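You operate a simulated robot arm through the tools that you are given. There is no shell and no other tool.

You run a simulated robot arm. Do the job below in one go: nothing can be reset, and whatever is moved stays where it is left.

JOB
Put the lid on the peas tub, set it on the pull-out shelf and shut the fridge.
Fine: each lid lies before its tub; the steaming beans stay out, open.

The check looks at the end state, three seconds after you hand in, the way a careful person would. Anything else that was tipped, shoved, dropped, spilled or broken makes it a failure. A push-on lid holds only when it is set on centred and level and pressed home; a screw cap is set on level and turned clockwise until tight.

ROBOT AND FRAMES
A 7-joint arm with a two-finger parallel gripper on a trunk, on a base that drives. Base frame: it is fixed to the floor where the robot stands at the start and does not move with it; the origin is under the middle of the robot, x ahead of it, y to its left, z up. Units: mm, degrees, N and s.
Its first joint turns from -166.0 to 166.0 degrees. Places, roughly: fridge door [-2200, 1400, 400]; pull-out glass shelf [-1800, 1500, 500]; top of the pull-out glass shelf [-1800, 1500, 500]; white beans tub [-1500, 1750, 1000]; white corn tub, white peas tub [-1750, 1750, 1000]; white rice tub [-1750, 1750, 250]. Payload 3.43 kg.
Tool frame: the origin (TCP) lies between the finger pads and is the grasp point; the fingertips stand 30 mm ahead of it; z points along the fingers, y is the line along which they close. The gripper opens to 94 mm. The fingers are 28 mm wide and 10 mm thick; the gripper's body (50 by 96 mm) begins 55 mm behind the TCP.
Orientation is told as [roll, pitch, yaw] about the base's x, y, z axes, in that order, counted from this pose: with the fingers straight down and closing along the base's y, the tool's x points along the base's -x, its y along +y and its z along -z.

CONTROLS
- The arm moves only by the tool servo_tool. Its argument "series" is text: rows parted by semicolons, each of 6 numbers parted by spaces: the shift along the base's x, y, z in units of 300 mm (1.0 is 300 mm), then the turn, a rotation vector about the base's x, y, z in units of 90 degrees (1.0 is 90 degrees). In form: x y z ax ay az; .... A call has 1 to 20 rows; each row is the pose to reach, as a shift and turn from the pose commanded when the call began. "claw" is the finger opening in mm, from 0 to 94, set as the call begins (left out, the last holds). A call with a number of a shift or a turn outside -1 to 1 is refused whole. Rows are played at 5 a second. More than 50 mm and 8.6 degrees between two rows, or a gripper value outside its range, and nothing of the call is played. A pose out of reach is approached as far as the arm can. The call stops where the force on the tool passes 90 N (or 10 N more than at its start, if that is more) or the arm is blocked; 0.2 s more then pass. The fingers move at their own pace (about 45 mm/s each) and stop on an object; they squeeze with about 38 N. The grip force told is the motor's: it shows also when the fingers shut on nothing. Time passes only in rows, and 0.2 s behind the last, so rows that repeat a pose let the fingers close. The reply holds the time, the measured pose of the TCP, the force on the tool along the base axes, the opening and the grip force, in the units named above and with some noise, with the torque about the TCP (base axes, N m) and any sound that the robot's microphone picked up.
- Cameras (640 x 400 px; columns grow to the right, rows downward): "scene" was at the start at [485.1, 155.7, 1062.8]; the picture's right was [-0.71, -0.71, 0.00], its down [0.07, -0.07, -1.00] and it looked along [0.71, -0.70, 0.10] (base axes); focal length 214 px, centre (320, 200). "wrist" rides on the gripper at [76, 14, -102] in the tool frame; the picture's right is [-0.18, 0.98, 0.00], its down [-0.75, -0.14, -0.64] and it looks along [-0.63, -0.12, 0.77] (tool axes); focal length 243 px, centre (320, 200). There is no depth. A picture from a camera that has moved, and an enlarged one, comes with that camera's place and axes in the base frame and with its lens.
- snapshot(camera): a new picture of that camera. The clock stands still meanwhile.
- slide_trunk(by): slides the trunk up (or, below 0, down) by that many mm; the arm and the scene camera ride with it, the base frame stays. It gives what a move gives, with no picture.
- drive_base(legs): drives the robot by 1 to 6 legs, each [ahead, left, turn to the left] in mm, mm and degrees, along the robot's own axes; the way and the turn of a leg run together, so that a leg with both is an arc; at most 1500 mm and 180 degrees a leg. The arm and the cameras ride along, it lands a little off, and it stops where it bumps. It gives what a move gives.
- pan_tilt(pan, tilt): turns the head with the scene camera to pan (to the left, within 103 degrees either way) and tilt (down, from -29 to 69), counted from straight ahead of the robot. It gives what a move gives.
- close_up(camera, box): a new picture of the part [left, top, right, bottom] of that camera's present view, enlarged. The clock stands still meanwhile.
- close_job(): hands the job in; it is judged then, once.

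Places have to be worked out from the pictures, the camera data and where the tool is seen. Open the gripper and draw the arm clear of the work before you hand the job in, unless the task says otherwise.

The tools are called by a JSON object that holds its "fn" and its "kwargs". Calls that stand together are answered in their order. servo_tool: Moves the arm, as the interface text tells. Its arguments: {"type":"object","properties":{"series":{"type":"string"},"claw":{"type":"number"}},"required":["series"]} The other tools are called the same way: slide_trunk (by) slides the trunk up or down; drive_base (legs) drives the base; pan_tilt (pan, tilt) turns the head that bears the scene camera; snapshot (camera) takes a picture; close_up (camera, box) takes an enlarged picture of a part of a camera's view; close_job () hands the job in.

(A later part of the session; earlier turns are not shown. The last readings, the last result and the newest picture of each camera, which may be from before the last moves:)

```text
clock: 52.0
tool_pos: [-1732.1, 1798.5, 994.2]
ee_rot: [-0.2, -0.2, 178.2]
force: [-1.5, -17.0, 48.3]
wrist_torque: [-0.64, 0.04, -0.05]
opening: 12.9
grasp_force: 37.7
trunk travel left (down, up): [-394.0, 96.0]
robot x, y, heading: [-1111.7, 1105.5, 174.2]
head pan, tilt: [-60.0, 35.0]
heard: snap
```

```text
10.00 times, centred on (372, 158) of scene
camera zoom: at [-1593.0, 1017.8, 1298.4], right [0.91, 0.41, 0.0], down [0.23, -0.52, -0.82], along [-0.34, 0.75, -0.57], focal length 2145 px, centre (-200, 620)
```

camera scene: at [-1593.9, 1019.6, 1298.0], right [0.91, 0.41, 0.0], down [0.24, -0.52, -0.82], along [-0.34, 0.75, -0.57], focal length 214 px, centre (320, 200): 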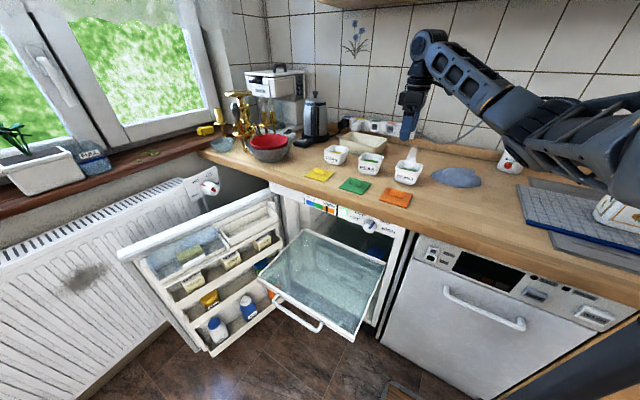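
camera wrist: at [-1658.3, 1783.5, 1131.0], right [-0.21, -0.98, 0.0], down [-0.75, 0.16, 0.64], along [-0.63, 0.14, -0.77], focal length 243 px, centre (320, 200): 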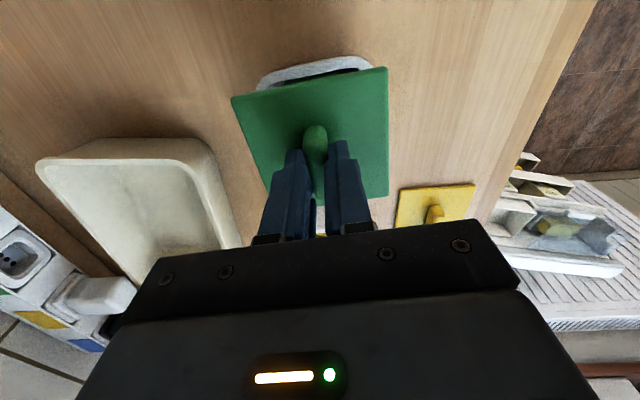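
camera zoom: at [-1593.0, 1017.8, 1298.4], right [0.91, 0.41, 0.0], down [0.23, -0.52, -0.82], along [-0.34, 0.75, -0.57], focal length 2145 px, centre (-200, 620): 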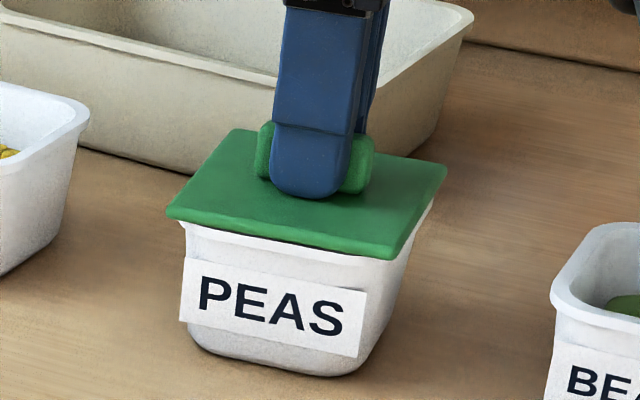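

A snap was heard at about 48 N and the lid looks flush. I relieve the pressing force and inspect closely.

{"fn": "servo_tool", "kwargs": {"series": "0 0 0.008 0 0 0; 0 0 0.014 0 0 0; 0 0 0.014 0 0 0; 0 0 0.014 0 0 0"}}

{"fn": "close_up", "kwargs": {"camera": "scene", "box": [352, 138, 392, 178]}}

{"fn": "snapshot", "kwargs": {"camera": "wrist"}}

```text
clock: 53.0
tool_pos: [-1730.8, 1800.4, 994.7]
ee_rot: [-0.1, 0.0, 178.1]
force: [-4.4, -8.8, 31.8]
wrist_torque: [-0.27, 0.27, 0.01]
opening: 12.3
grasp_force: 38.1
trunk travel left (down, up): [-394.0, 96.0]
robot x, y, heading: [-1118.2, 1109.4, 174.1]
head pan, tilt: [-60.0, 35.0]
```

```text
10.00 times, centred on (372, 158) of scene
camera zoom: at [-1593.5, 1018.7, 1298.1], right [0.91, 0.41, 0.0], down [0.24, -0.52, -0.82], along [-0.34, 0.75, -0.57], focal length 2145 px, centre (-200, 620)
```

zoom: 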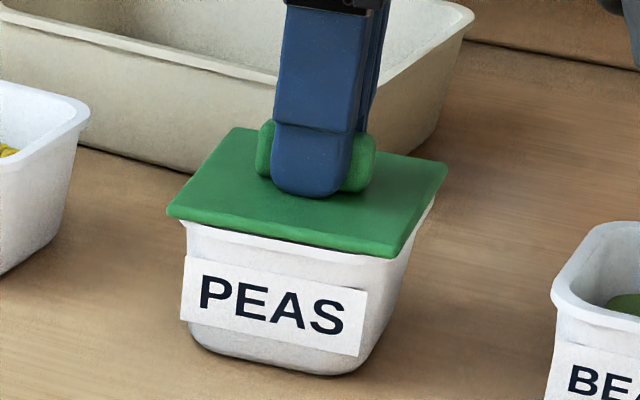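

```text
taken
camera wrist: at [-1655.9, 1782.6, 1096.7], right [-0.22, -0.98, 0.0], down [-0.75, 0.16, 0.64], along [-0.63, 0.14, -0.77], focal length 243 px, centre (320, 200)
```

wrist: 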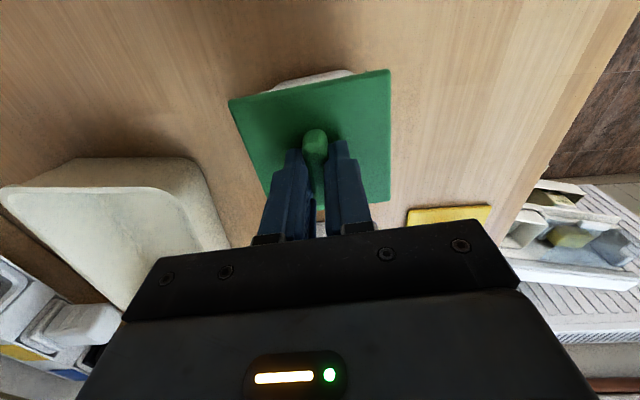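

Still 32 N of push; I raise gently in small steps to unload and then test-lift about 12 mm by the knob, watching whether the tub comes with its lid.

{"fn": "servo_tool", "kwargs": {"series": "0 0 0.008 0 0 0; 0 0 0.016 0 0 0; 0 0 0.024 0 0 0; 0 0 0.03 0 0 0; 0 0 0.036 0 0 0; 0 0 0.042 0 0 0; 0 0 0.048 0 0 0; 0 0 0.054 0 0 0; 0 0 0.06 0 0 0; 0 0 0.06 0 0 0"}}

{"fn": "close_up", "kwargs": {"camera": "scene", "box": [352, 138, 392, 178]}}

```text
clock: 55.2
tool_pos: [-1731.5, 1799.7, 1010.6]
ee_rot: [0.0, 0.0, 178.1]
force: [0.2, -0.1, -0.2]
wrist_torque: [-0.02, -0.04, -0.01]
opening: 12.6
grasp_force: 37.7
trunk travel left (down, up): [-394.0, 96.0]
robot x, y, heading: [-1115.0, 1109.0, 173.9]
head pan, tilt: [-60.0, 35.0]
heard: snap
```

```text
10.00 times, centred on (372, 158) of scene
camera zoom: at [-1593.9, 1019.5, 1298.0], right [0.91, 0.41, 0.0], down [0.24, -0.52, -0.82], along [-0.34, 0.75, -0.57], focal length 2145 px, centre (-200, 620)
```

zoom: 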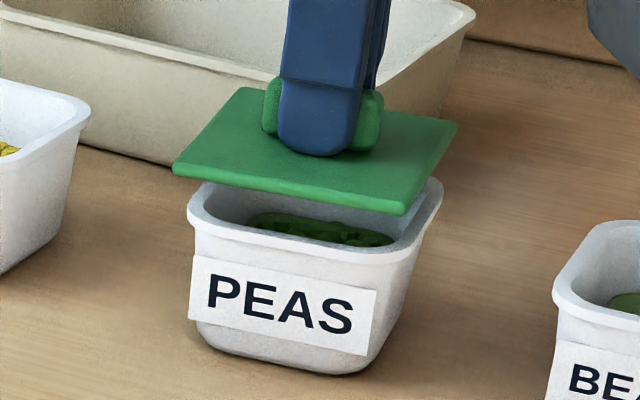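

The lid came off again (second snap): the knob is not for carrying, so I'll have to grip the tub's body. First reseat: I raise a little and re-measure as the tub shifted a few mm.

{"fn": "servo_tool", "kwargs": {"series": "0 0 0.03 0 0 0; 0 0 0.06 0 0 0; 0 0 0.06 0 0 0"}}

{"fn": "close_up", "kwargs": {"camera": "scene", "box": [352, 138, 392, 178]}}

{"fn": "close_up", "kwargs": {"camera": "wrist", "box": [220, 40, 420, 165]}}

```text
clock: 56.0
tool_pos: [-1730.7, 1800.7, 1029.6]
ee_rot: [0.0, -0.1, 178.1]
force: [0.5, 0.6, 0.5]
wrist_torque: [0.0, 0.02, -0.02]
opening: 12.5
grasp_force: 38.4
trunk travel left (down, up): [-394.0, 96.0]
robot x, y, heading: [-1118.9, 1112.5, 174.1]
head pan, tilt: [-60.0, 35.0]
```

```text
10.00 times, centred on (372, 158) of scene
camera zoom: at [-1593.9, 1019.6, 1298.0], right [0.91, 0.41, 0.0], down [0.24, -0.52, -0.82], along [-0.34, 0.75, -0.57], focal length 2145 px, centre (-200, 620)
```

zoom: 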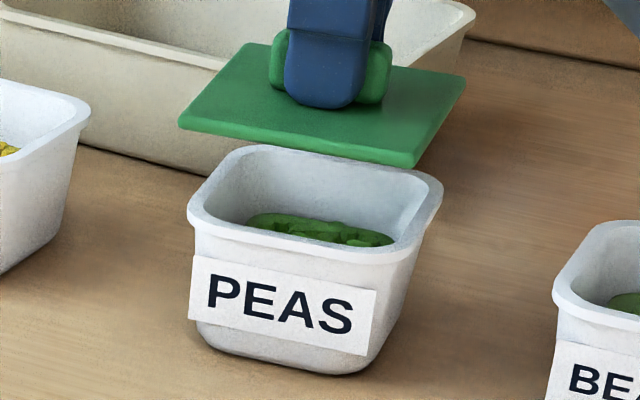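

```text
3.20 times, centred on (320, 102) of wrist
camera zoom: at [-1655.6, 1783.6, 1131.2], right [-0.22, -0.98, 0.0], down [-0.75, 0.17, 0.64], along [-0.63, 0.14, -0.77], focal length 776 px, centre (320, 512)
```

zoom: 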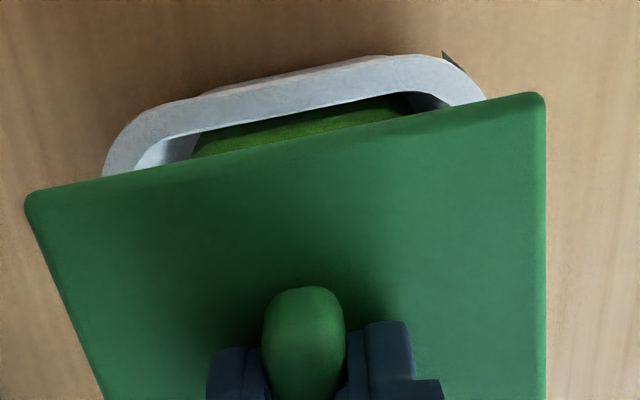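

The tub moved about (+2.8, +2.2) mm; the lid is still centred in the hand. I shift (+2, +0.8), lower onto the rim and press again.

{"fn": "servo_tool", "kwargs": {"series": "0.0067 0.0027 -0.04 0 0 -0.003; 0.0067 0.0027 -0.08 0 0 -0.003; 0.0067 0.0027 -0.1 0 0 -0.003; 0.0067 0.0027 -0.1 0 0 -0.003; 0.0067 0.0027 -0.1 0 0 -0.003"}}

{"fn": "close_up", "kwargs": {"camera": "scene", "box": [352, 138, 392, 178]}}

{"fn": "close_up", "kwargs": {"camera": "wrist", "box": [220, 40, 420, 165]}}

```text
clock: 57.2
tool_pos: [-1729.0, 1801.5, 999.2]
ee_rot: [0.0, 0.0, 177.8]
force: [0.1, 0.2, 0.3]
wrist_torque: [-0.01, 0.0, 0.02]
opening: 12.4
grasp_force: 37.6
trunk travel left (down, up): [-394.0, 96.0]
robot x, y, heading: [-1115.8, 1106.7, 174.1]
head pan, tilt: [-60.0, 35.0]
```

```text
10.00 times, centred on (372, 158) of scene
camera zoom: at [-1593.9, 1019.6, 1298.0], right [0.91, 0.41, 0.0], down [0.24, -0.52, -0.82], along [-0.34, 0.75, -0.57], focal length 2145 px, centre (-200, 620)
```

zoom: 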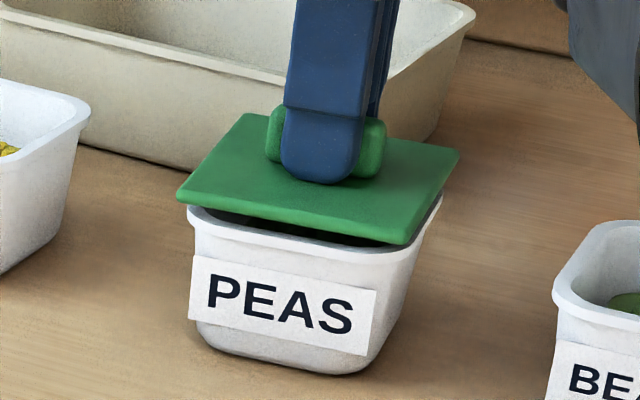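

```text
3.20 times, centred on (320, 102) of wrist
camera zoom: at [-1653.4, 1784.7, 1101.8], right [-0.22, -0.98, 0.0], down [-0.75, 0.17, 0.64], along [-0.63, 0.14, -0.77], focal length 776 px, centre (320, 512)
```

zoom: 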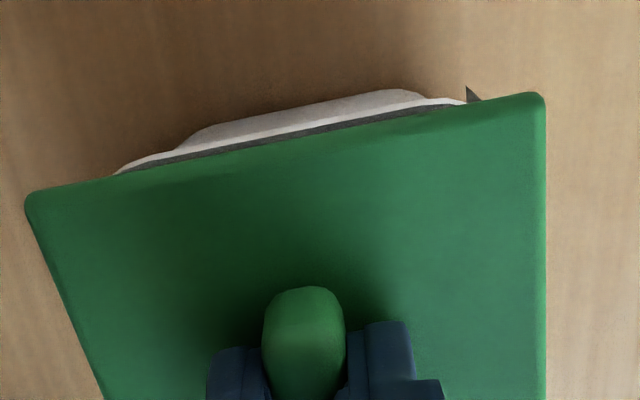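

Alignment looks even within about 1 mm. I make a tiny y correction and press in 1.5 mm steps until the snap.

{"fn": "servo_tool", "kwargs": {"series": "0.001 -0.002 -0.01 0 0 0; 0.001 -0.002 -0.02 0 0 0; 0.001 -0.002 -0.026 0 0 0; 0.001 -0.002 -0.032 0 0 0; 0.001 -0.002 -0.038 0 0 0; 0.001 -0.002 -0.044 0 0 0; 0.001 -0.002 -0.05 0 0 0; 0.001 -0.002 -0.056 0 0 0; 0.001 -0.002 -0.06 0 0 0"}}

{"fn": "close_up", "kwargs": {"camera": "scene", "box": [352, 138, 392, 178]}}

```text
clock: 59.2
tool_pos: [-1728.1, 1802.0, 993.4]
ee_rot: [-0.8, -0.4, 177.9]
force: [13.3, -21.1, 77.9]
wrist_torque: [-1.25, -0.8, 0.0]
opening: 12.3
grasp_force: 37.8
trunk travel left (down, up): [-394.0, 96.0]
robot x, y, heading: [-1117.3, 1105.7, 174.2]
head pan, tilt: [-60.0, 35.0]
heard: snap
```

```text
10.00 times, centred on (372, 158) of scene
camera zoom: at [-1591.9, 1017.0, 1299.0], right [0.91, 0.41, 0.0], down [0.23, -0.52, -0.82], along [-0.34, 0.75, -0.57], focal length 2145 px, centre (-200, 620)
```

zoom: 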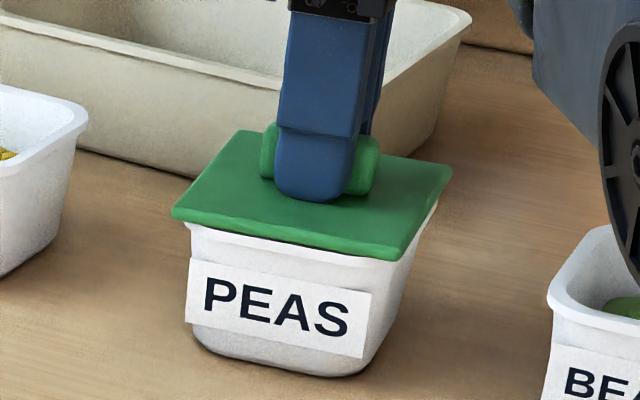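

Snap heard at 78 N. I unload by 11 mm of command, leaving light contact, and read the force.

{"fn": "servo_tool", "kwargs": {"series": "-0.001 0.002 0.01 0 0 0; -0.001 0.002 0.02 0 0 0; -0.001 0.002 0.03 0 0 0; -0.001 0.002 0.036 0 0 0; -0.001 0.002 0.036 0 0 0"}}

```text
clock: 60.4
tool_pos: [-1729.6, 1801.8, 994.3]
ee_rot: [-0.2, -0.2, 177.7]
force: [-4.5, 10.4, 26.7]
wrist_torque: [0.3, 0.56, -0.02]
opening: 12.8
grasp_force: 37.9
trunk travel left (down, up): [-394.0, 96.0]
robot x, y, heading: [-1115.2, 1110.0, 174.3]
head pan, tilt: [-60.0, 35.0]
```

26 N left; raise the command another 4 mm, then open.

{"fn": "servo_tool", "kwargs": {"series": "0 0 0.006 0 0 0; 0 0 0.012 0 0 0; 0 0 0.012 0 0 0"}}

```text
clock: 61.2
tool_pos: [-1727.1, 1800.8, 995.5]
ee_rot: [0.1, 0.1, 177.8]
force: [-2.7, 3.8, 7.0]
wrist_torque: [0.3, 0.59, -0.17]
opening: 12.9
grasp_force: 38.3
trunk travel left (down, up): [-394.0, 96.0]
robot x, y, heading: [-1119.2, 1107.9, 174.1]
head pan, tilt: [-60.0, 35.0]
```

Nearly unloaded (7 N). I open the fingers to release the knob.

{"fn": "servo_tool", "kwargs": {"series": "0 0 0.002 0 0 0; 0 0 0.002 0 0 0; 0 0 0.002 0 0 0; 0 0 0.002 0 0 0; 0 0 0.002 0 0 0", "claw": 50}}

{"fn": "close_up", "kwargs": {"camera": "scene", "box": [352, 138, 392, 178]}}

{"fn": "snapshot", "kwargs": {"camera": "wrist"}}

```text
clock: 62.4
tool_pos: [-1729.8, 1801.8, 996.9]
ee_rot: [0.1, 0.0, 177.8]
force: [-0.4, -0.1, 0.4]
wrist_torque: [-0.03, 0.0, -0.01]
opening: 50.0
grasp_force: 0.0
trunk travel left (down, up): [-394.0, 96.0]
robot x, y, heading: [-1117.8, 1109.4, 174.2]
head pan, tilt: [-60.0, 35.0]
```

```text
10.00 times, centred on (372, 158) of scene
camera zoom: at [-1593.9, 1019.6, 1298.0], right [0.91, 0.41, 0.0], down [0.24, -0.52, -0.82], along [-0.34, 0.75, -0.57], focal length 2145 px, centre (-200, 620)
```

zoom: 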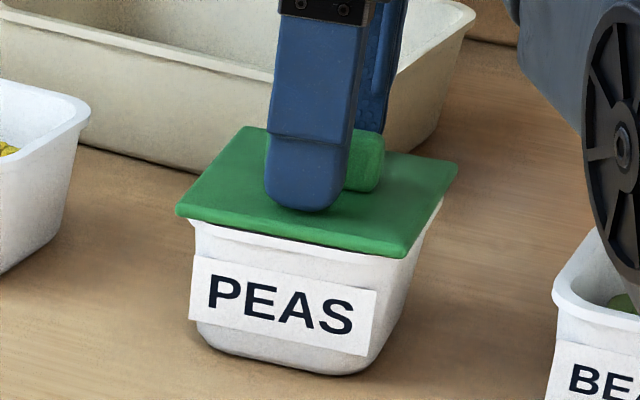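

```text
taken
camera wrist: at [-1653.5, 1783.6, 1098.5], right [-0.22, -0.98, 0.0], down [-0.75, 0.17, 0.64], along [-0.63, 0.14, -0.77], focal length 243 px, centre (320, 200)
```

wrist: 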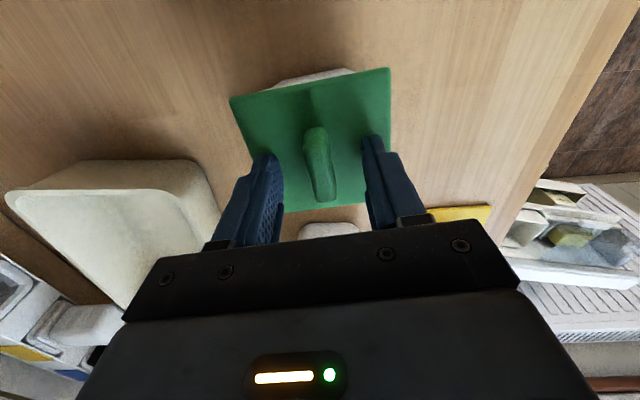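

The lid sits level on the tub, released. I lift clear a bit and check how near the arm's elbow is to the beans tub.

{"fn": "servo_tool", "kwargs": {"series": "0 0 0.1 0 0 0; 0 0 0.2 0 0 0; 0 0 0.25 0 0 0; 0 0 0.25 0 0 0", "claw": 94}}

{"fn": "snapshot", "kwargs": {"camera": "scene"}}

{"fn": "close_up", "kwargs": {"camera": "wrist", "box": [120, 40, 440, 240]}}

```text
clock: 63.4
tool_pos: [-1728.5, 1801.6, 1071.4]
ee_rot: [0.0, -0.2, 177.8]
force: [-0.3, 0.1, -0.4]
wrist_torque: [0.03, 0.05, -0.03]
opening: 93.9
grasp_force: 0.2
trunk travel left (down, up): [-394.0, 96.0]
robot x, y, heading: [-1117.3, 1111.7, 173.9]
head pan, tilt: [-60.0, 35.0]
```

```text
taken
camera scene: at [-1593.9, 1019.5, 1298.0], right [0.91, 0.41, 0.0], down [0.24, -0.52, -0.82], along [-0.34, 0.75, -0.57], focal length 214 px, centre (320, 200)
```

scene: 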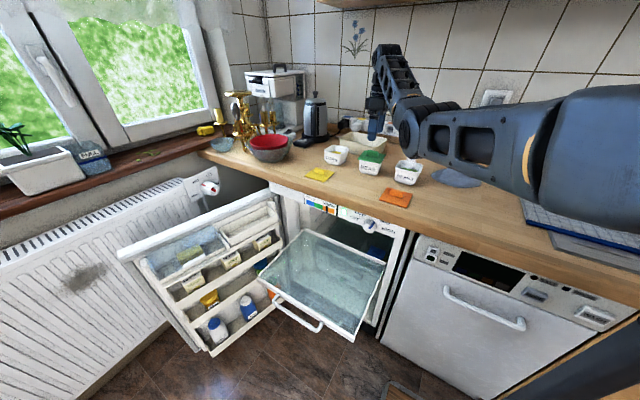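

```text
2.00 times, centred on (280, 140) of wrist
camera zoom: at [-1653.4, 1783.4, 1173.2], right [-0.22, -0.98, 0.0], down [-0.75, 0.17, 0.64], along [-0.63, 0.14, -0.77], focal length 485 px, centre (400, 320)
```

zoom: 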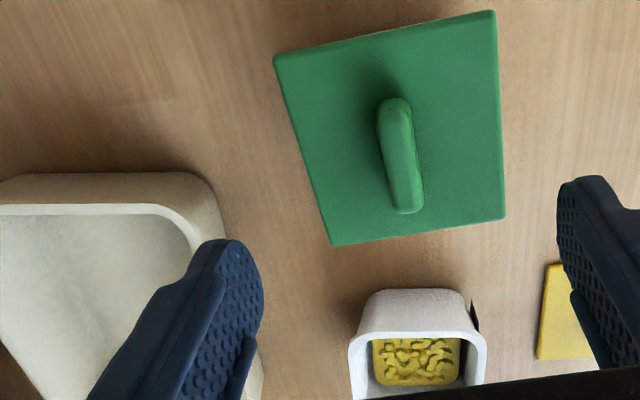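

The lid is seated, centre ≈ (-1730, 1801), yaw -2.2°. As its rim and lid edge are the same width, a vertical grasp could pinch only the lid, so I'll grip the tub's wall under the rim from the front with a nearly horizontal tool. First I rise, back off and turn the tool by +90° about z.

{"fn": "servo_tool", "kwargs": {"series": "0 0 0.15 0 0 0; 0 0 0.3 0 0 0.08; 0 0 0.43 0 0 0.17; 0 -0.15 0.43 0 0 0.26; 0 -0.3 0.43 0 0 0.35; 0 -0.45 0.43 0 0 0.44; 0 -0.6 0.43 0 0 0.53; 0 -0.667 0.43 0 0 0.62; 0 -0.667 0.43 0 0 0.71; 0 -0.667 0.43 0 0 0.8; 0 -0.667 0.43 0 0 0.89; 0 -0.667 0.43 0 0 0.97; 0 -0.667 0.43 0 0 1.0; 0 -0.667 0.43 0 0 1.0"}}

{"fn": "snapshot", "kwargs": {"camera": "scene"}}

```text
clock: 66.4
tool_pos: [-1729.0, 1599.4, 1200.7]
ee_rot: [0.0, 0.0, -92.1]
force: [0.5, -0.1, 0.3]
wrist_torque: [0.01, -0.01, -0.01]
opening: 93.7
grasp_force: 0.1
trunk travel left (down, up): [-394.0, 96.0]
robot x, y, heading: [-1117.2, 1108.7, 174.0]
head pan, tilt: [-60.0, 35.0]
```

```text
taken
camera scene: at [-1593.9, 1019.5, 1298.0], right [0.91, 0.41, 0.0], down [0.24, -0.52, -0.82], along [-0.34, 0.75, -0.57], focal length 214 px, centre (320, 200)
```

scene: 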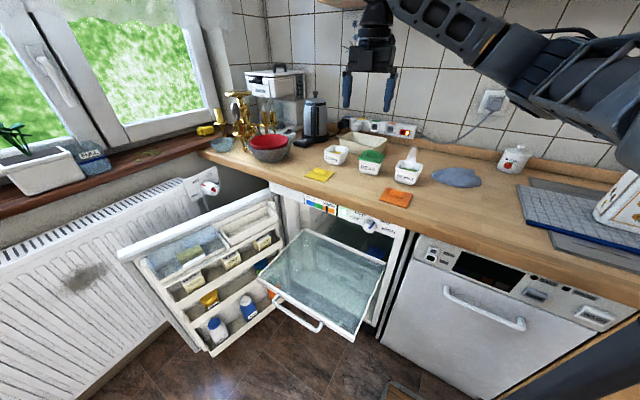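

The turn worked. Now I tilt the tool up by 70° about the tub's x axis, in two halves to watch the arm.

{"fn": "servo_tool", "kwargs": {"series": "0 0 0 0.0777 -0.003 0; 0 0 0 0.1555 -0.006 0; 0 0 0 0.2332 -0.009 0; 0 0 0 0.3109 -0.012 0; 0 0 0 0.3887 -0.015 0; 0 0 0 0.3887 -0.015 0"}}

{"fn": "snapshot", "kwargs": {"camera": "scene"}}

```text
clock: 67.8
tool_pos: [-1727.7, 1601.8, 1200.4]
ee_rot: [0.0, 34.9, -92.2]
force: [-0.4, -0.4, -1.1]
wrist_torque: [0.01, 0.02, 0.02]
opening: 93.9
grasp_force: 0.0
trunk travel left (down, up): [-394.0, 96.0]
robot x, y, heading: [-1116.8, 1106.0, 174.4]
head pan, tilt: [-60.0, 35.0]
```

```text
taken
camera scene: at [-1593.9, 1019.6, 1298.0], right [0.91, 0.41, 0.0], down [0.24, -0.52, -0.82], along [-0.34, 0.75, -0.57], focal length 214 px, centre (320, 200)
```

scene: 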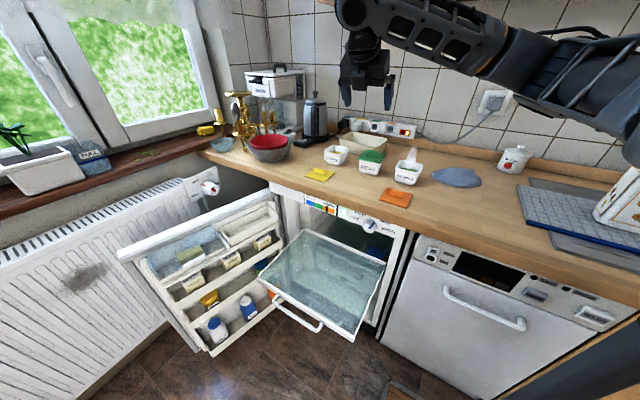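

That goes well; the second half.

{"fn": "servo_tool", "kwargs": {"series": "0 0 0 0.0777 -0.003 0; 0 0 0 0.1555 -0.006 0; 0 0 0 0.2332 -0.009 0; 0 0 0 0.3109 -0.012 0; 0 0 0 0.3887 -0.015 0; 0 0 0 0.3887 -0.015 0"}}

{"fn": "snapshot", "kwargs": {"camera": "scene"}}

{"fn": "snapshot", "kwargs": {"camera": "wrist"}}

```text
clock: 69.2
tool_pos: [-1729.0, 1600.6, 1201.0]
ee_rot: [0.0, 70.0, -92.1]
force: [0.6, -0.2, -0.5]
wrist_torque: [-0.02, -0.01, 0.03]
opening: 93.8
grasp_force: 0.1
trunk travel left (down, up): [-394.0, 96.0]
robot x, y, heading: [-1122.1, 1108.5, 174.0]
head pan, tilt: [-60.0, 35.0]
```

```text
taken
camera scene: at [-1593.9, 1019.6, 1298.0], right [0.91, 0.41, 0.0], down [0.24, -0.52, -0.82], along [-0.34, 0.75, -0.57], focal length 214 px, centre (320, 200)
```

scene: 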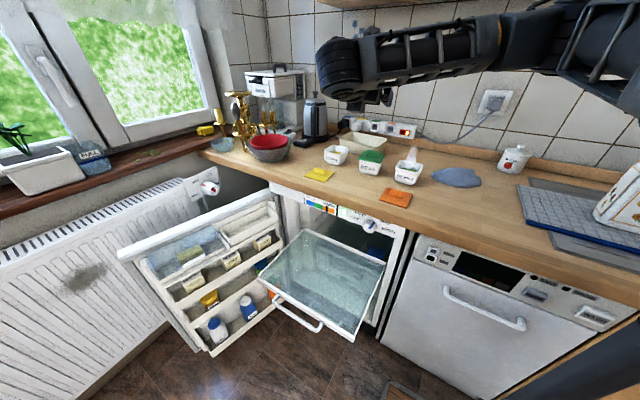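

```text
taken
camera wrist: at [-1717.6, 1530.0, 1306.5], right [0.98, -0.1, -0.17], down [-0.17, -0.85, -0.49], along [-0.1, 0.51, -0.85], focal length 243 px, centre (320, 200)
```

wrist: 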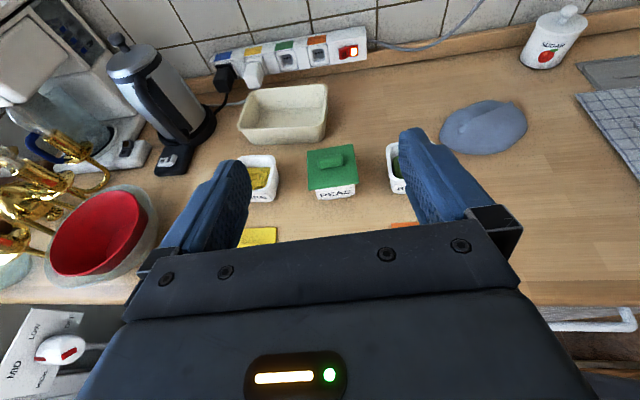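

Both cameras look fine. I now go down in front of the tub to (-1734, 1700, 1000), flattening the tilt to 15° below horizontal.

{"fn": "servo_tool", "kwargs": {"series": "-0.0036 0.0667 -0.1333 0.011 -0.0004 0; -0.0072 0.1333 -0.2667 0.022 -0.0008 0; -0.0108 0.2 -0.4 0.033 -0.0013 0; -0.0144 0.2667 -0.5333 0.044 -0.0017 0; -0.018 0.3333 -0.6667 0.0555 -0.0021 0; -0.018 0.3333 -0.6667 0.0555 -0.0021 0; -0.018 0.3333 -0.6667 0.0555 -0.0021 0"}}

{"fn": "snapshot", "kwargs": {"camera": "scene"}}

{"fn": "snapshot", "kwargs": {"camera": "wrist"}}

```text
clock: 70.8
tool_pos: [-1735.0, 1699.7, 999.7]
ee_rot: [0.2, 74.9, -91.9]
force: [0.1, -0.2, 0.2]
wrist_torque: [-0.01, 0.01, 0.0]
opening: 94.0
grasp_force: 0.1
trunk travel left (down, up): [-394.0, 96.0]
robot x, y, heading: [-1114.6, 1111.4, 174.0]
head pan, tilt: [-60.0, 35.0]
```

```text
taken
camera scene: at [-1593.9, 1019.5, 1298.0], right [0.91, 0.41, 0.0], down [0.24, -0.52, -0.82], along [-0.34, 0.75, -0.57], focal length 214 px, centre (320, 200)
```

scene: 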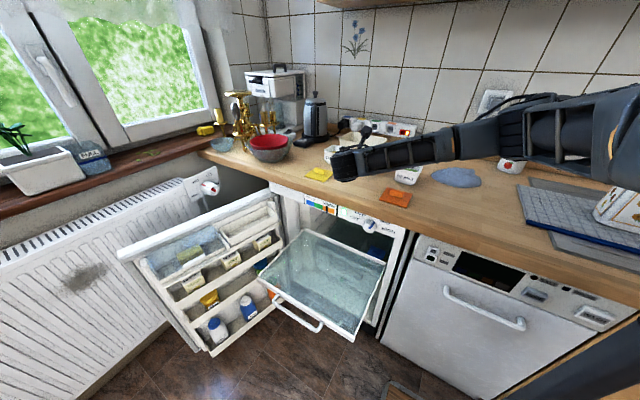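

```text
taken
camera wrist: at [-1723.5, 1620.9, 1100.5], right [0.98, -0.09, -0.18], down [-0.17, -0.81, -0.56], along [-0.1, 0.58, -0.81], focal length 243 px, centre (320, 200)
```

wrist: 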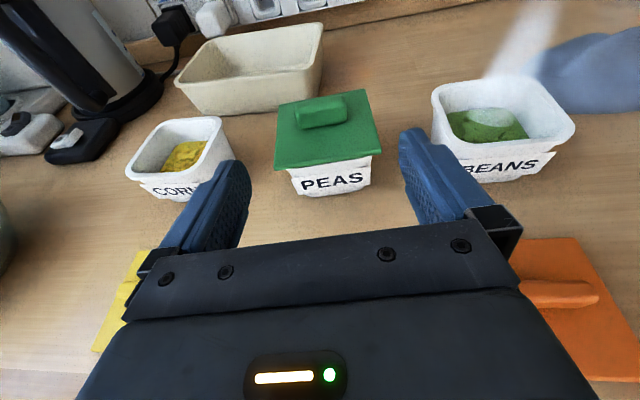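

Tub and tool are aligned within about 1 mm and the forearm stays in front of the counter. I descend to z ≈ 925 in front of the tub.

{"fn": "servo_tool", "kwargs": {"series": "0 0 -0.08 0 0 0; 0 0 -0.16 0 0 0; 0 0 -0.22 0 0 0; 0 0 -0.25 0 0 0; 0 0 -0.25 0 0 0"}}

{"fn": "snapshot", "kwargs": {"camera": "scene"}}

{"fn": "snapshot", "kwargs": {"camera": "wrist"}}

```text
clock: 72.0
tool_pos: [-1734.1, 1701.6, 929.4]
ee_rot: [-0.6, 75.3, -92.8]
force: [4.2, -10.9, 43.7]
wrist_torque: [-3.38, -0.66, 0.2]
opening: 93.7
grasp_force: 0.0
trunk travel left (down, up): [-394.0, 96.0]
robot x, y, heading: [-1117.5, 1107.5, 174.2]
head pan, tilt: [-60.0, 35.0]
```

```text
taken
camera scene: at [-1592.9, 1018.3, 1299.0], right [0.91, 0.41, 0.0], down [0.23, -0.52, -0.82], along [-0.34, 0.75, -0.57], focal length 214 px, centre (320, 200)
```

scene: 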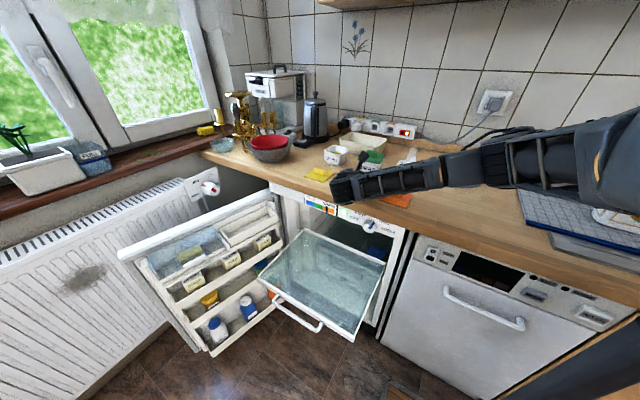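

```text
taken
camera wrist: at [-1722.5, 1620.7, 1028.7], right [0.98, -0.08, -0.18], down [-0.17, -0.81, -0.57], along [-0.1, 0.59, -0.8], focal length 243 px, centre (320, 200)
```

wrist: 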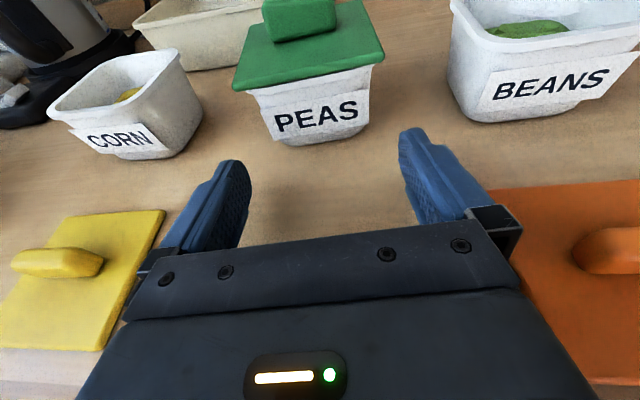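

Contact at the gripper's underside (44 N about 77 mm behind the TCP): 15° is too flat. I back up at once and tilt to 25° below horizontal.

{"fn": "servo_tool", "kwargs": {"series": "0 0 0.04 0 0 0; 0 0 0.1 0 0 0; 0 0 0.12 -0.037 0.0014 0; 0 0 0.12 -0.074 0.0028 0; 0 0 0.12 -0.111 0.0043 0; 0 0 0.12 -0.111 0.0043 0"}}

{"fn": "snapshot", "kwargs": {"camera": "wrist"}}

{"fn": "close_up", "kwargs": {"camera": "scene", "box": [290, 120, 450, 220]}}

```text
clock: 73.4
tool_pos: [-1734.4, 1701.0, 961.6]
ee_rot: [0.2, 64.9, -92.1]
force: [0.8, -0.5, 0.5]
wrist_torque: [0.02, 0.0, -0.02]
opening: 93.9
grasp_force: 0.0
trunk travel left (down, up): [-394.0, 96.0]
robot x, y, heading: [-1115.5, 1113.4, 174.3]
head pan, tilt: [-60.0, 35.0]
```

```text
taken
camera wrist: at [-1722.7, 1639.4, 1073.1], right [0.98, -0.12, -0.17], down [-0.18, -0.89, -0.41], along [-0.1, 0.43, -0.9], focal length 243 px, centre (320, 200)
```

wrist: 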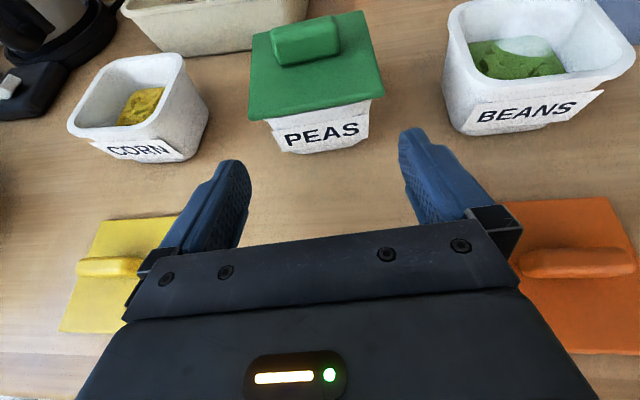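

```text
4.00 times, centred on (370, 170) of scene
camera zoom: at [-1593.9, 1019.5, 1298.0], right [0.91, 0.41, 0.0], down [0.24, -0.52, -0.82], along [-0.34, 0.75, -0.57], focal length 858 px, centre (120, 320)
```

zoom: 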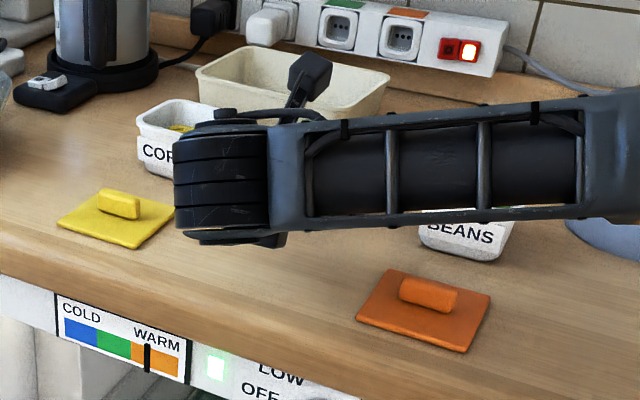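

The neighbouring lids haven't moved. Now at 25° tilt I descend to z ≈ 928, watching the force.

{"fn": "servo_tool", "kwargs": {"series": "0 0 -0.05 0 0 0; 0 0 -0.08 0 0 0; 0 0 -0.1 0 0 0; 0 0 -0.11 0 0 0; 0 0 -0.11 0 0 0"}}

{"fn": "close_up", "kwargs": {"camera": "wrist", "box": [180, 0, 480, 240]}}

```text
clock: 74.6
tool_pos: [-1734.4, 1700.5, 928.1]
ee_rot: [0.0, 64.9, -92.1]
force: [0.3, 0.2, -0.1]
wrist_torque: [0.01, 0.05, -0.03]
opening: 93.9
grasp_force: 0.0
trunk travel left (down, up): [-394.0, 96.0]
robot x, y, heading: [-1116.4, 1109.5, 174.2]
head pan, tilt: [-60.0, 35.0]
```

```text
1.67 times, centred on (330, 120) of wrist
camera zoom: at [-1723.0, 1639.5, 1039.8], right [0.98, -0.12, -0.17], down [-0.18, -0.89, -0.41], along [-0.1, 0.43, -0.9], focal length 404 px, centre (303, 333)
```

zoom: 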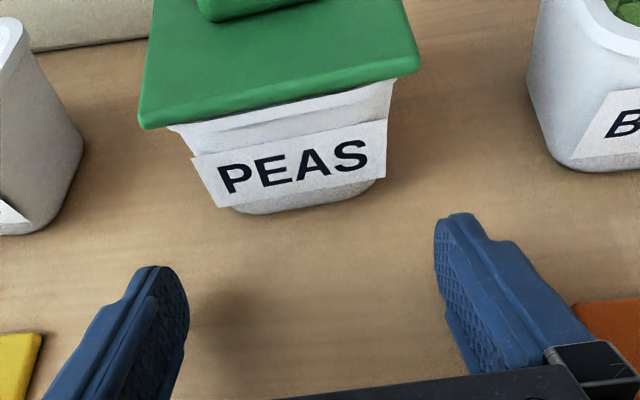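

Clear of contact. I advance 65 mm so the open fingers straddle the tub wall under the rim.

{"fn": "servo_tool", "kwargs": {"series": "0.0019 0.05 0 0 0 0; 0.0038 0.1 0 0 0 0; 0.0056 0.15 0 0 0 0; 0.007 0.19 0 0 0 0; 0.008 0.2167 0 0 0 0; 0.008 0.2167 0 0 0 0"}}

{"fn": "close_up", "kwargs": {"camera": "wrist", "box": [180, 0, 480, 240]}}

{"fn": "snapshot", "kwargs": {"camera": "scene"}}

```text
clock: 76.0
tool_pos: [-1731.0, 1766.0, 928.3]
ee_rot: [0.1, 65.0, -92.1]
force: [0.5, -0.1, 0.0]
wrist_torque: [0.01, 0.02, 0.03]
opening: 93.9
grasp_force: 0.0
trunk travel left (down, up): [-394.0, 96.0]
robot x, y, heading: [-1114.6, 1110.9, 174.2]
head pan, tilt: [-60.0, 35.0]
```

```text
1.67 times, centred on (330, 120) of wrist
camera zoom: at [-1720.4, 1705.4, 1040.5], right [0.98, -0.12, -0.17], down [-0.18, -0.89, -0.41], along [-0.1, 0.43, -0.9], focal length 404 px, centre (303, 333)
```

zoom: 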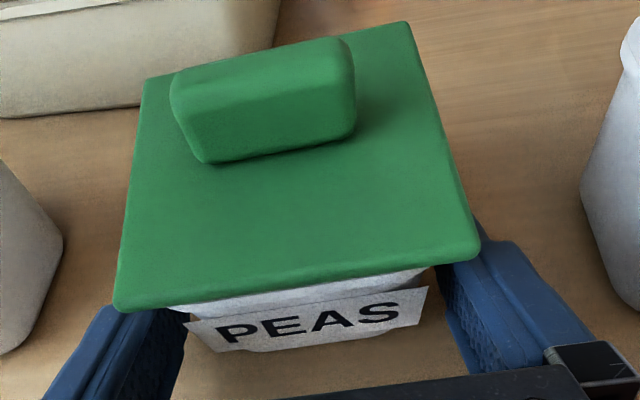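

```text
taken
camera scene: at [-1593.9, 1019.5, 1298.0], right [0.91, 0.41, 0.0], down [0.24, -0.52, -0.82], along [-0.34, 0.75, -0.57], focal length 214 px, centre (320, 200)
```

scene: 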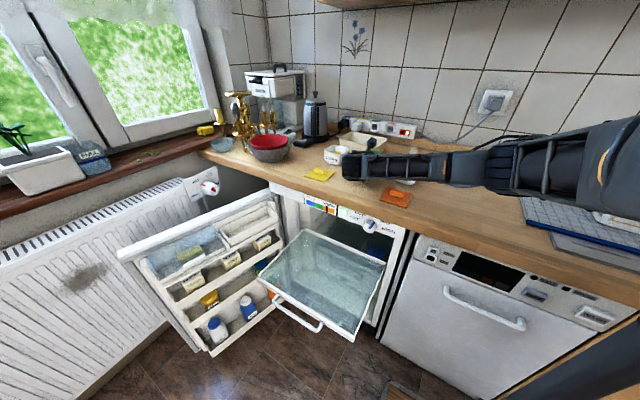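

The fingers straddle the tub under the lid. I close.

{"fn": "servo_tool", "kwargs": {"series": "0 0 0 0 0 0; 0 0 0 0 0 0; 0 0 0 0 0 0; 0 0 0 0 0 0; 0 0 0 0 0 0", "claw": 0}}

{"fn": "close_up", "kwargs": {"camera": "wrist", "box": [180, 0, 480, 240]}}

```text
clock: 77.2
tool_pos: [-1730.9, 1767.1, 927.9]
ee_rot: [0.1, 65.0, -92.0]
force: [0.8, 0.4, 0.0]
wrist_torque: [0.11, 0.09, -0.05]
opening: 81.6
grasp_force: 38.0
trunk travel left (down, up): [-394.0, 96.0]
robot x, y, heading: [-1116.4, 1108.4, 174.1]
head pan, tilt: [-60.0, 35.0]
```

```text
1.67 times, centred on (330, 120) of wrist
camera zoom: at [-1720.2, 1705.4, 1040.5], right [0.98, -0.12, -0.17], down [-0.18, -0.89, -0.41], along [-0.1, 0.43, -0.9], focal length 404 px, centre (303, 333)
```

zoom: 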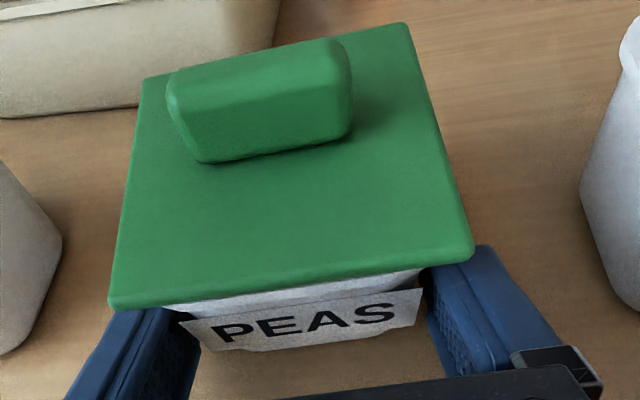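

Grip at 81.6 mm — narrower than the lid, so it holds the tub's body. I lift slowly by 30 mm.

{"fn": "servo_tool", "kwargs": {"series": "0 0 0.01 0 0 0; 0 0 0.02 0 0 0; 0 0 0.03 0 0 0; 0 0 0.045 0 0 0; 0 0 0.065 0 0 0; 0 0 0.085 0 0 0; 0 0 0.1 0 0 0; 0 0 0.1 0 0 0"}}

{"fn": "snapshot", "kwargs": {"camera": "wrist"}}

{"fn": "close_up", "kwargs": {"camera": "scene", "box": [290, 120, 450, 220]}}

```text
clock: 79.0
tool_pos: [-1731.6, 1765.5, 957.4]
ee_rot: [0.1, 64.9, -92.2]
force: [0.5, -0.8, -2.5]
wrist_torque: [-0.09, 0.0, 0.01]
opening: 81.6
grasp_force: 38.2
trunk travel left (down, up): [-394.0, 96.0]
robot x, y, heading: [-1114.5, 1112.0, 174.6]
head pan, tilt: [-60.0, 35.0]
```

```text
taken
camera wrist: at [-1720.2, 1704.4, 1069.6], right [0.98, -0.12, -0.17], down [-0.18, -0.89, -0.41], along [-0.1, 0.43, -0.9], focal length 243 px, centre (320, 200)
```

wrist: 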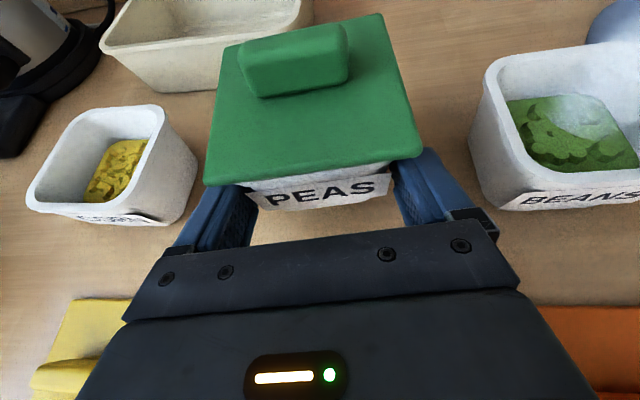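

```text
4.00 times, centred on (370, 170) of scene
camera zoom: at [-1594.0, 1019.6, 1297.9], right [0.91, 0.41, 0.0], down [0.24, -0.52, -0.82], along [-0.34, 0.75, -0.57], focal length 858 px, centre (120, 320)
```

zoom: 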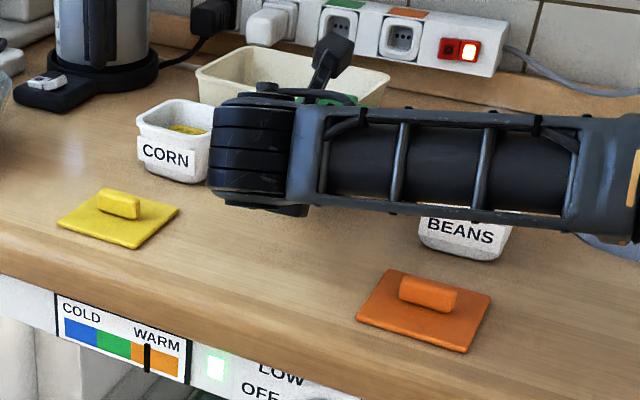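

Tub and lid come up together (≈2.5 N). I raise a bit more and draw it back in front of the counter, over the pulled-out shelf.

{"fn": "servo_tool", "kwargs": {"series": "0 0 0.1 0 0 0; 0 -0.05 0.18 0 0 0; -0.02 -0.15 0.2 0 0 0; -0.05 -0.26 0.2 0 0 0; -0.08 -0.37 0.2 0 0 0; -0.11 -0.48 0.2 0 0 0; -0.15 -0.59 0.2 0 0 0; -0.19 -0.7 0.2 0 0 0; -0.23 -0.81 0.2 0 0 0; -0.26 -0.92 0.2 0 0 0; -0.28 -1.0 0.2 0 0 0; -0.28 -1.0 0.2 0 0 0"}}

{"fn": "snapshot", "kwargs": {"camera": "scene"}}

{"fn": "snapshot", "kwargs": {"camera": "wrist"}}

```text
clock: 81.6
tool_pos: [-1816.5, 1464.5, 1017.7]
ee_rot: [0.1, 64.9, -92.1]
force: [0.8, -0.6, -2.0]
wrist_torque: [-0.13, -0.02, -0.01]
opening: 81.4
grasp_force: 38.3
trunk travel left (down, up): [-394.0, 96.0]
robot x, y, heading: [-1117.3, 1108.9, 174.1]
head pan, tilt: [-60.0, 35.0]
```

```text
taken
camera scene: at [-1593.9, 1019.5, 1297.9], right [0.91, 0.41, 0.0], down [0.24, -0.52, -0.82], along [-0.34, 0.75, -0.57], focal length 214 px, centre (320, 200)
```

scene: 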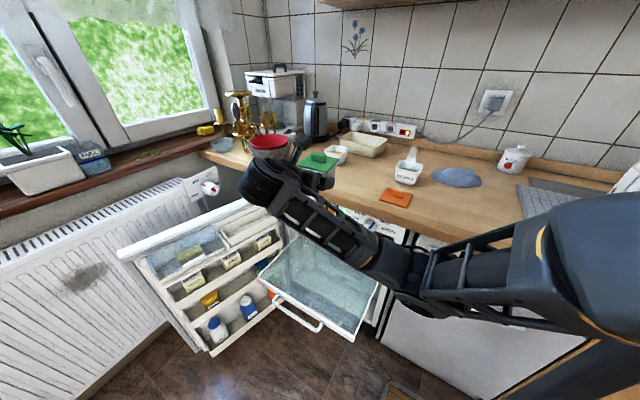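

```text
taken
camera wrist: at [-1805.5, 1403.0, 1129.9], right [0.98, -0.12, -0.17], down [-0.18, -0.89, -0.41], along [-0.1, 0.43, -0.9], focal length 243 px, centre (320, 200)
```

wrist: 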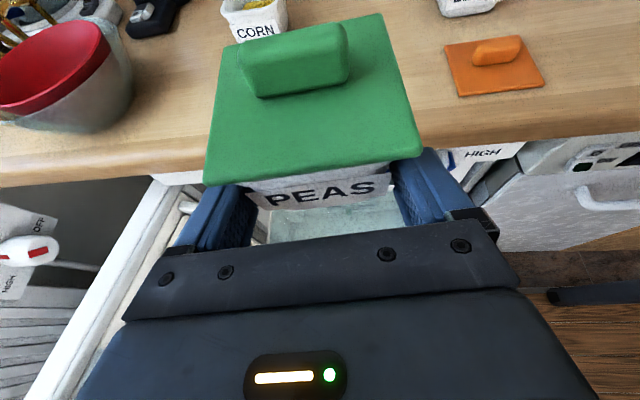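

The counter's front edge is only ~20 mm behind the tub here, so I draw back another 40 mm, then lower the trunk by 370 mm.

{"fn": "servo_tool", "kwargs": {"series": "0 -0.07 0 0 0 0; 0 -0.133 0 0 0 0; 0 -0.133 0 0 0 0"}}

{"fn": "slide_trunk", "kwargs": {"by": -250}}

{"fn": "snapshot", "kwargs": {"camera": "scene"}}

{"fn": "snapshot", "kwargs": {"camera": "wrist"}}

```text
clock: 82.4
tool_pos: [-1815.5, 1425.4, 1017.1]
ee_rot: [0.1, 64.9, -92.1]
force: [0.0, 0.8, -2.6]
wrist_torque: [-0.1, -0.02, -0.02]
opening: 81.3
grasp_force: 37.4
trunk travel left (down, up): [-394.0, 96.0]
robot x, y, heading: [-1116.0, 1110.5, 174.1]
head pan, tilt: [-60.0, 35.0]
```

```text
clock: 85.0
tool_pos: [-1815.0, 1426.0, 767.3]
ee_rot: [0.2, 64.9, -92.1]
force: [-0.8, -0.1, -3.3]
wrist_torque: [-0.11, 0.01, 0.0]
opening: 81.1
grasp_force: 38.3
trunk travel left (down, up): [-144.0, 346.0]
robot x, y, heading: [-1119.0, 1110.1, 174.4]
head pan, tilt: [-60.0, 35.0]
```

```text
taken
camera scene: at [-1594.0, 1019.5, 1048.0], right [0.91, 0.41, 0.0], down [0.24, -0.52, -0.82], along [-0.34, 0.75, -0.57], focal length 214 px, centre (320, 200)
```

scene: 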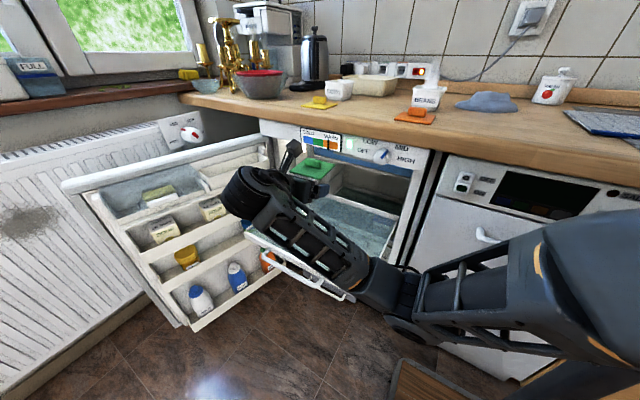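

```text
taken
camera wrist: at [-1804.2, 1364.6, 880.0], right [0.98, -0.12, -0.17], down [-0.18, -0.89, -0.41], along [-0.1, 0.43, -0.9], focal length 243 px, centre (320, 200)
```

wrist: 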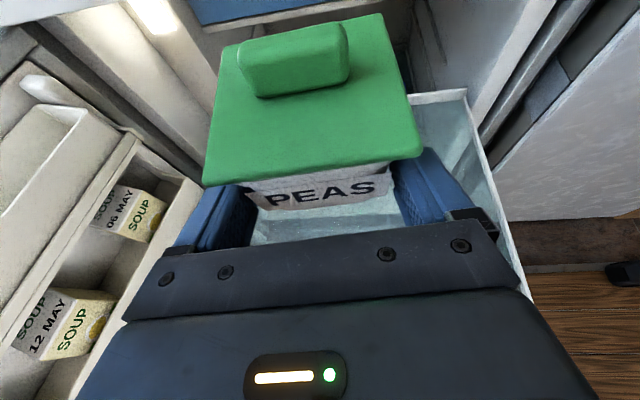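

All clear: the tub hangs above the glass. I lower the trunk another 120 mm.

{"fn": "slide_trunk", "kwargs": {"by": -120}}

{"fn": "pan_tilt", "kwargs": {"pan": -60, "tilt": 45}}

{"fn": "snapshot", "kwargs": {"camera": "scene"}}

{"fn": "snapshot", "kwargs": {"camera": "wrist"}}

```text
clock: 86.5
tool_pos: [-1814.8, 1426.5, 647.6]
ee_rot: [0.0, 65.1, -92.1]
force: [-1.2, 0.3, -2.5]
wrist_torque: [-0.08, 0.0, -0.02]
opening: 81.5
grasp_force: 38.2
trunk travel left (down, up): [-24.0, 466.0]
robot x, y, heading: [-1117.1, 1109.4, 174.4]
head pan, tilt: [-60.0, 35.0]
```

```text
clock: 87.2
tool_pos: [-1814.0, 1426.3, 648.3]
ee_rot: [0.1, 65.0, -92.1]
force: [0.0, 0.0, -3.0]
wrist_torque: [-0.08, -0.02, 0.0]
opening: 81.1
grasp_force: 38.3
trunk travel left (down, up): [-24.0, 466.0]
robot x, y, heading: [-1116.3, 1104.4, 174.1]
head pan, tilt: [-60.0, 45.0]
```

```text
taken
camera scene: at [-1591.2, 1013.4, 913.2], right [0.91, 0.41, 0.0], down [0.29, -0.64, -0.71], along [-0.29, 0.65, -0.71], focal length 214 px, centre (320, 200)
```

scene: 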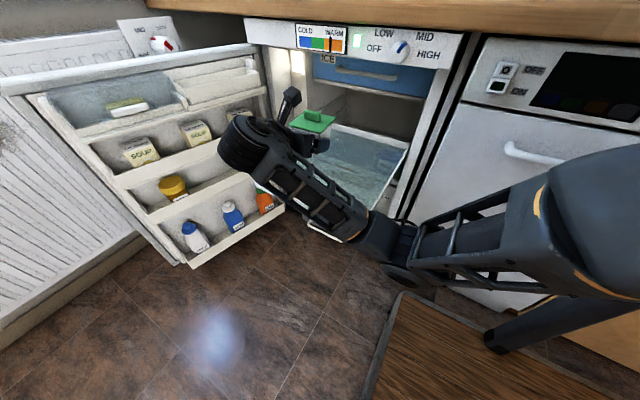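

```text
taken
camera wrist: at [-1804.2, 1364.6, 760.0], right [0.98, -0.12, -0.17], down [-0.18, -0.89, -0.41], along [-0.1, 0.43, -0.9], focal length 243 px, centre (320, 200)
```

wrist: 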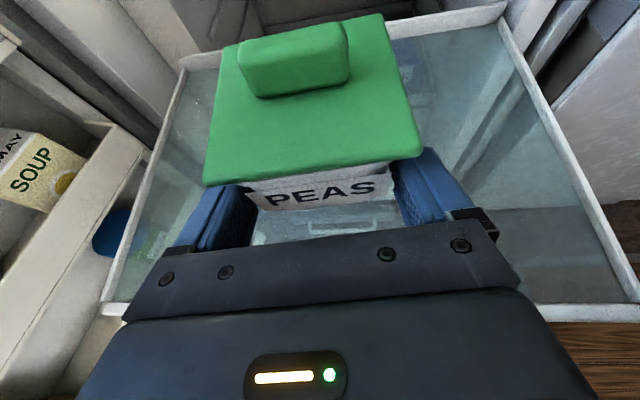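

The tray spans from the front edge (-2048,1397)–(-1619,1348) to y ≈ 1700. I advance 35 mm and descend 65 mm.

{"fn": "servo_tool", "kwargs": {"series": "0.002 0.06 -0.05 0 0 0; 0.004 0.117 -0.1 0 0 0; 0.004 0.117 -0.16 0 0 0; 0.004 0.117 -0.2 0 0 0; 0.004 0.117 -0.217 0 0 0; 0.004 0.117 -0.217 0 0 0"}}

{"fn": "snapshot", "kwargs": {"camera": "scene"}}

{"fn": "snapshot", "kwargs": {"camera": "wrist"}}

```text
clock: 88.6
tool_pos: [-1814.0, 1460.8, 583.5]
ee_rot: [0.1, 64.9, -92.1]
force: [0.2, -0.4, -1.9]
wrist_torque: [-0.09, -0.02, 0.03]
opening: 81.3
grasp_force: 37.9
trunk travel left (down, up): [-24.0, 466.0]
robot x, y, heading: [-1117.3, 1109.5, 174.3]
head pan, tilt: [-60.0, 45.0]
```

```text
taken
camera scene: at [-1591.2, 1013.4, 913.1], right [0.91, 0.41, 0.0], down [0.29, -0.64, -0.71], along [-0.29, 0.64, -0.71], focal length 214 px, centre (320, 200)
```

scene: 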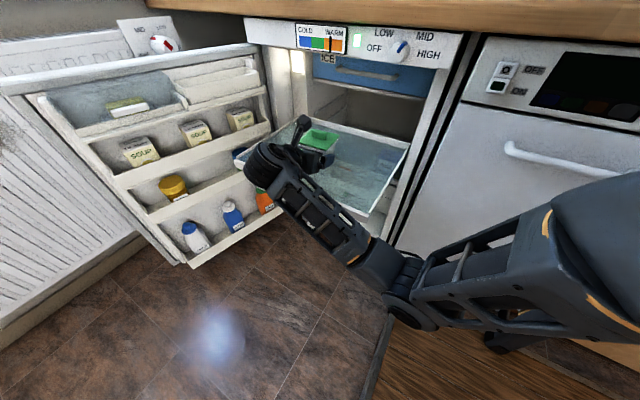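

```text
taken
camera wrist: at [-1803.0, 1400.1, 695.4], right [0.98, -0.12, -0.17], down [-0.18, -0.89, -0.41], along [-0.1, 0.43, -0.9], focal length 243 px, centre (320, 200)
```

wrist: 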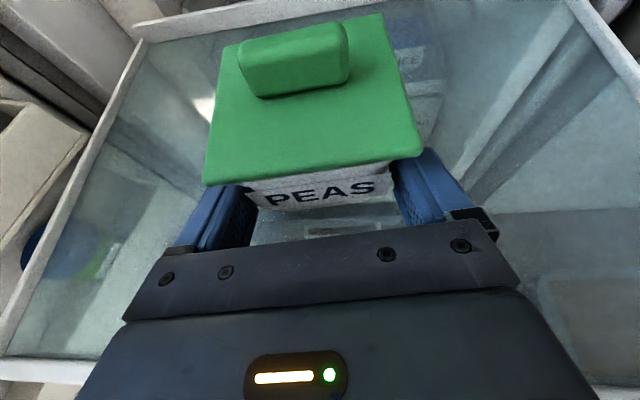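

Tub bottom is at about z 555. I descend in small steps until the weight comes off.

{"fn": "servo_tool", "kwargs": {"series": "0 0 -0.008 0 0 0; 0 0 -0.016 0 0 0; 0 0 -0.024 0 0 0; 0 0 -0.032 0 0 0; 0 0 -0.032 0 0 0"}}

```text
clock: 89.8
tool_pos: [-1814.0, 1461.5, 574.0]
ee_rot: [0.2, 65.0, -92.0]
force: [0.3, -0.2, -2.8]
wrist_torque: [-0.11, 0.0, -0.02]
opening: 81.4
grasp_force: 38.3
trunk travel left (down, up): [-24.0, 466.0]
robot x, y, heading: [-1119.6, 1106.4, 174.4]
head pan, tilt: [-60.0, 45.0]
```

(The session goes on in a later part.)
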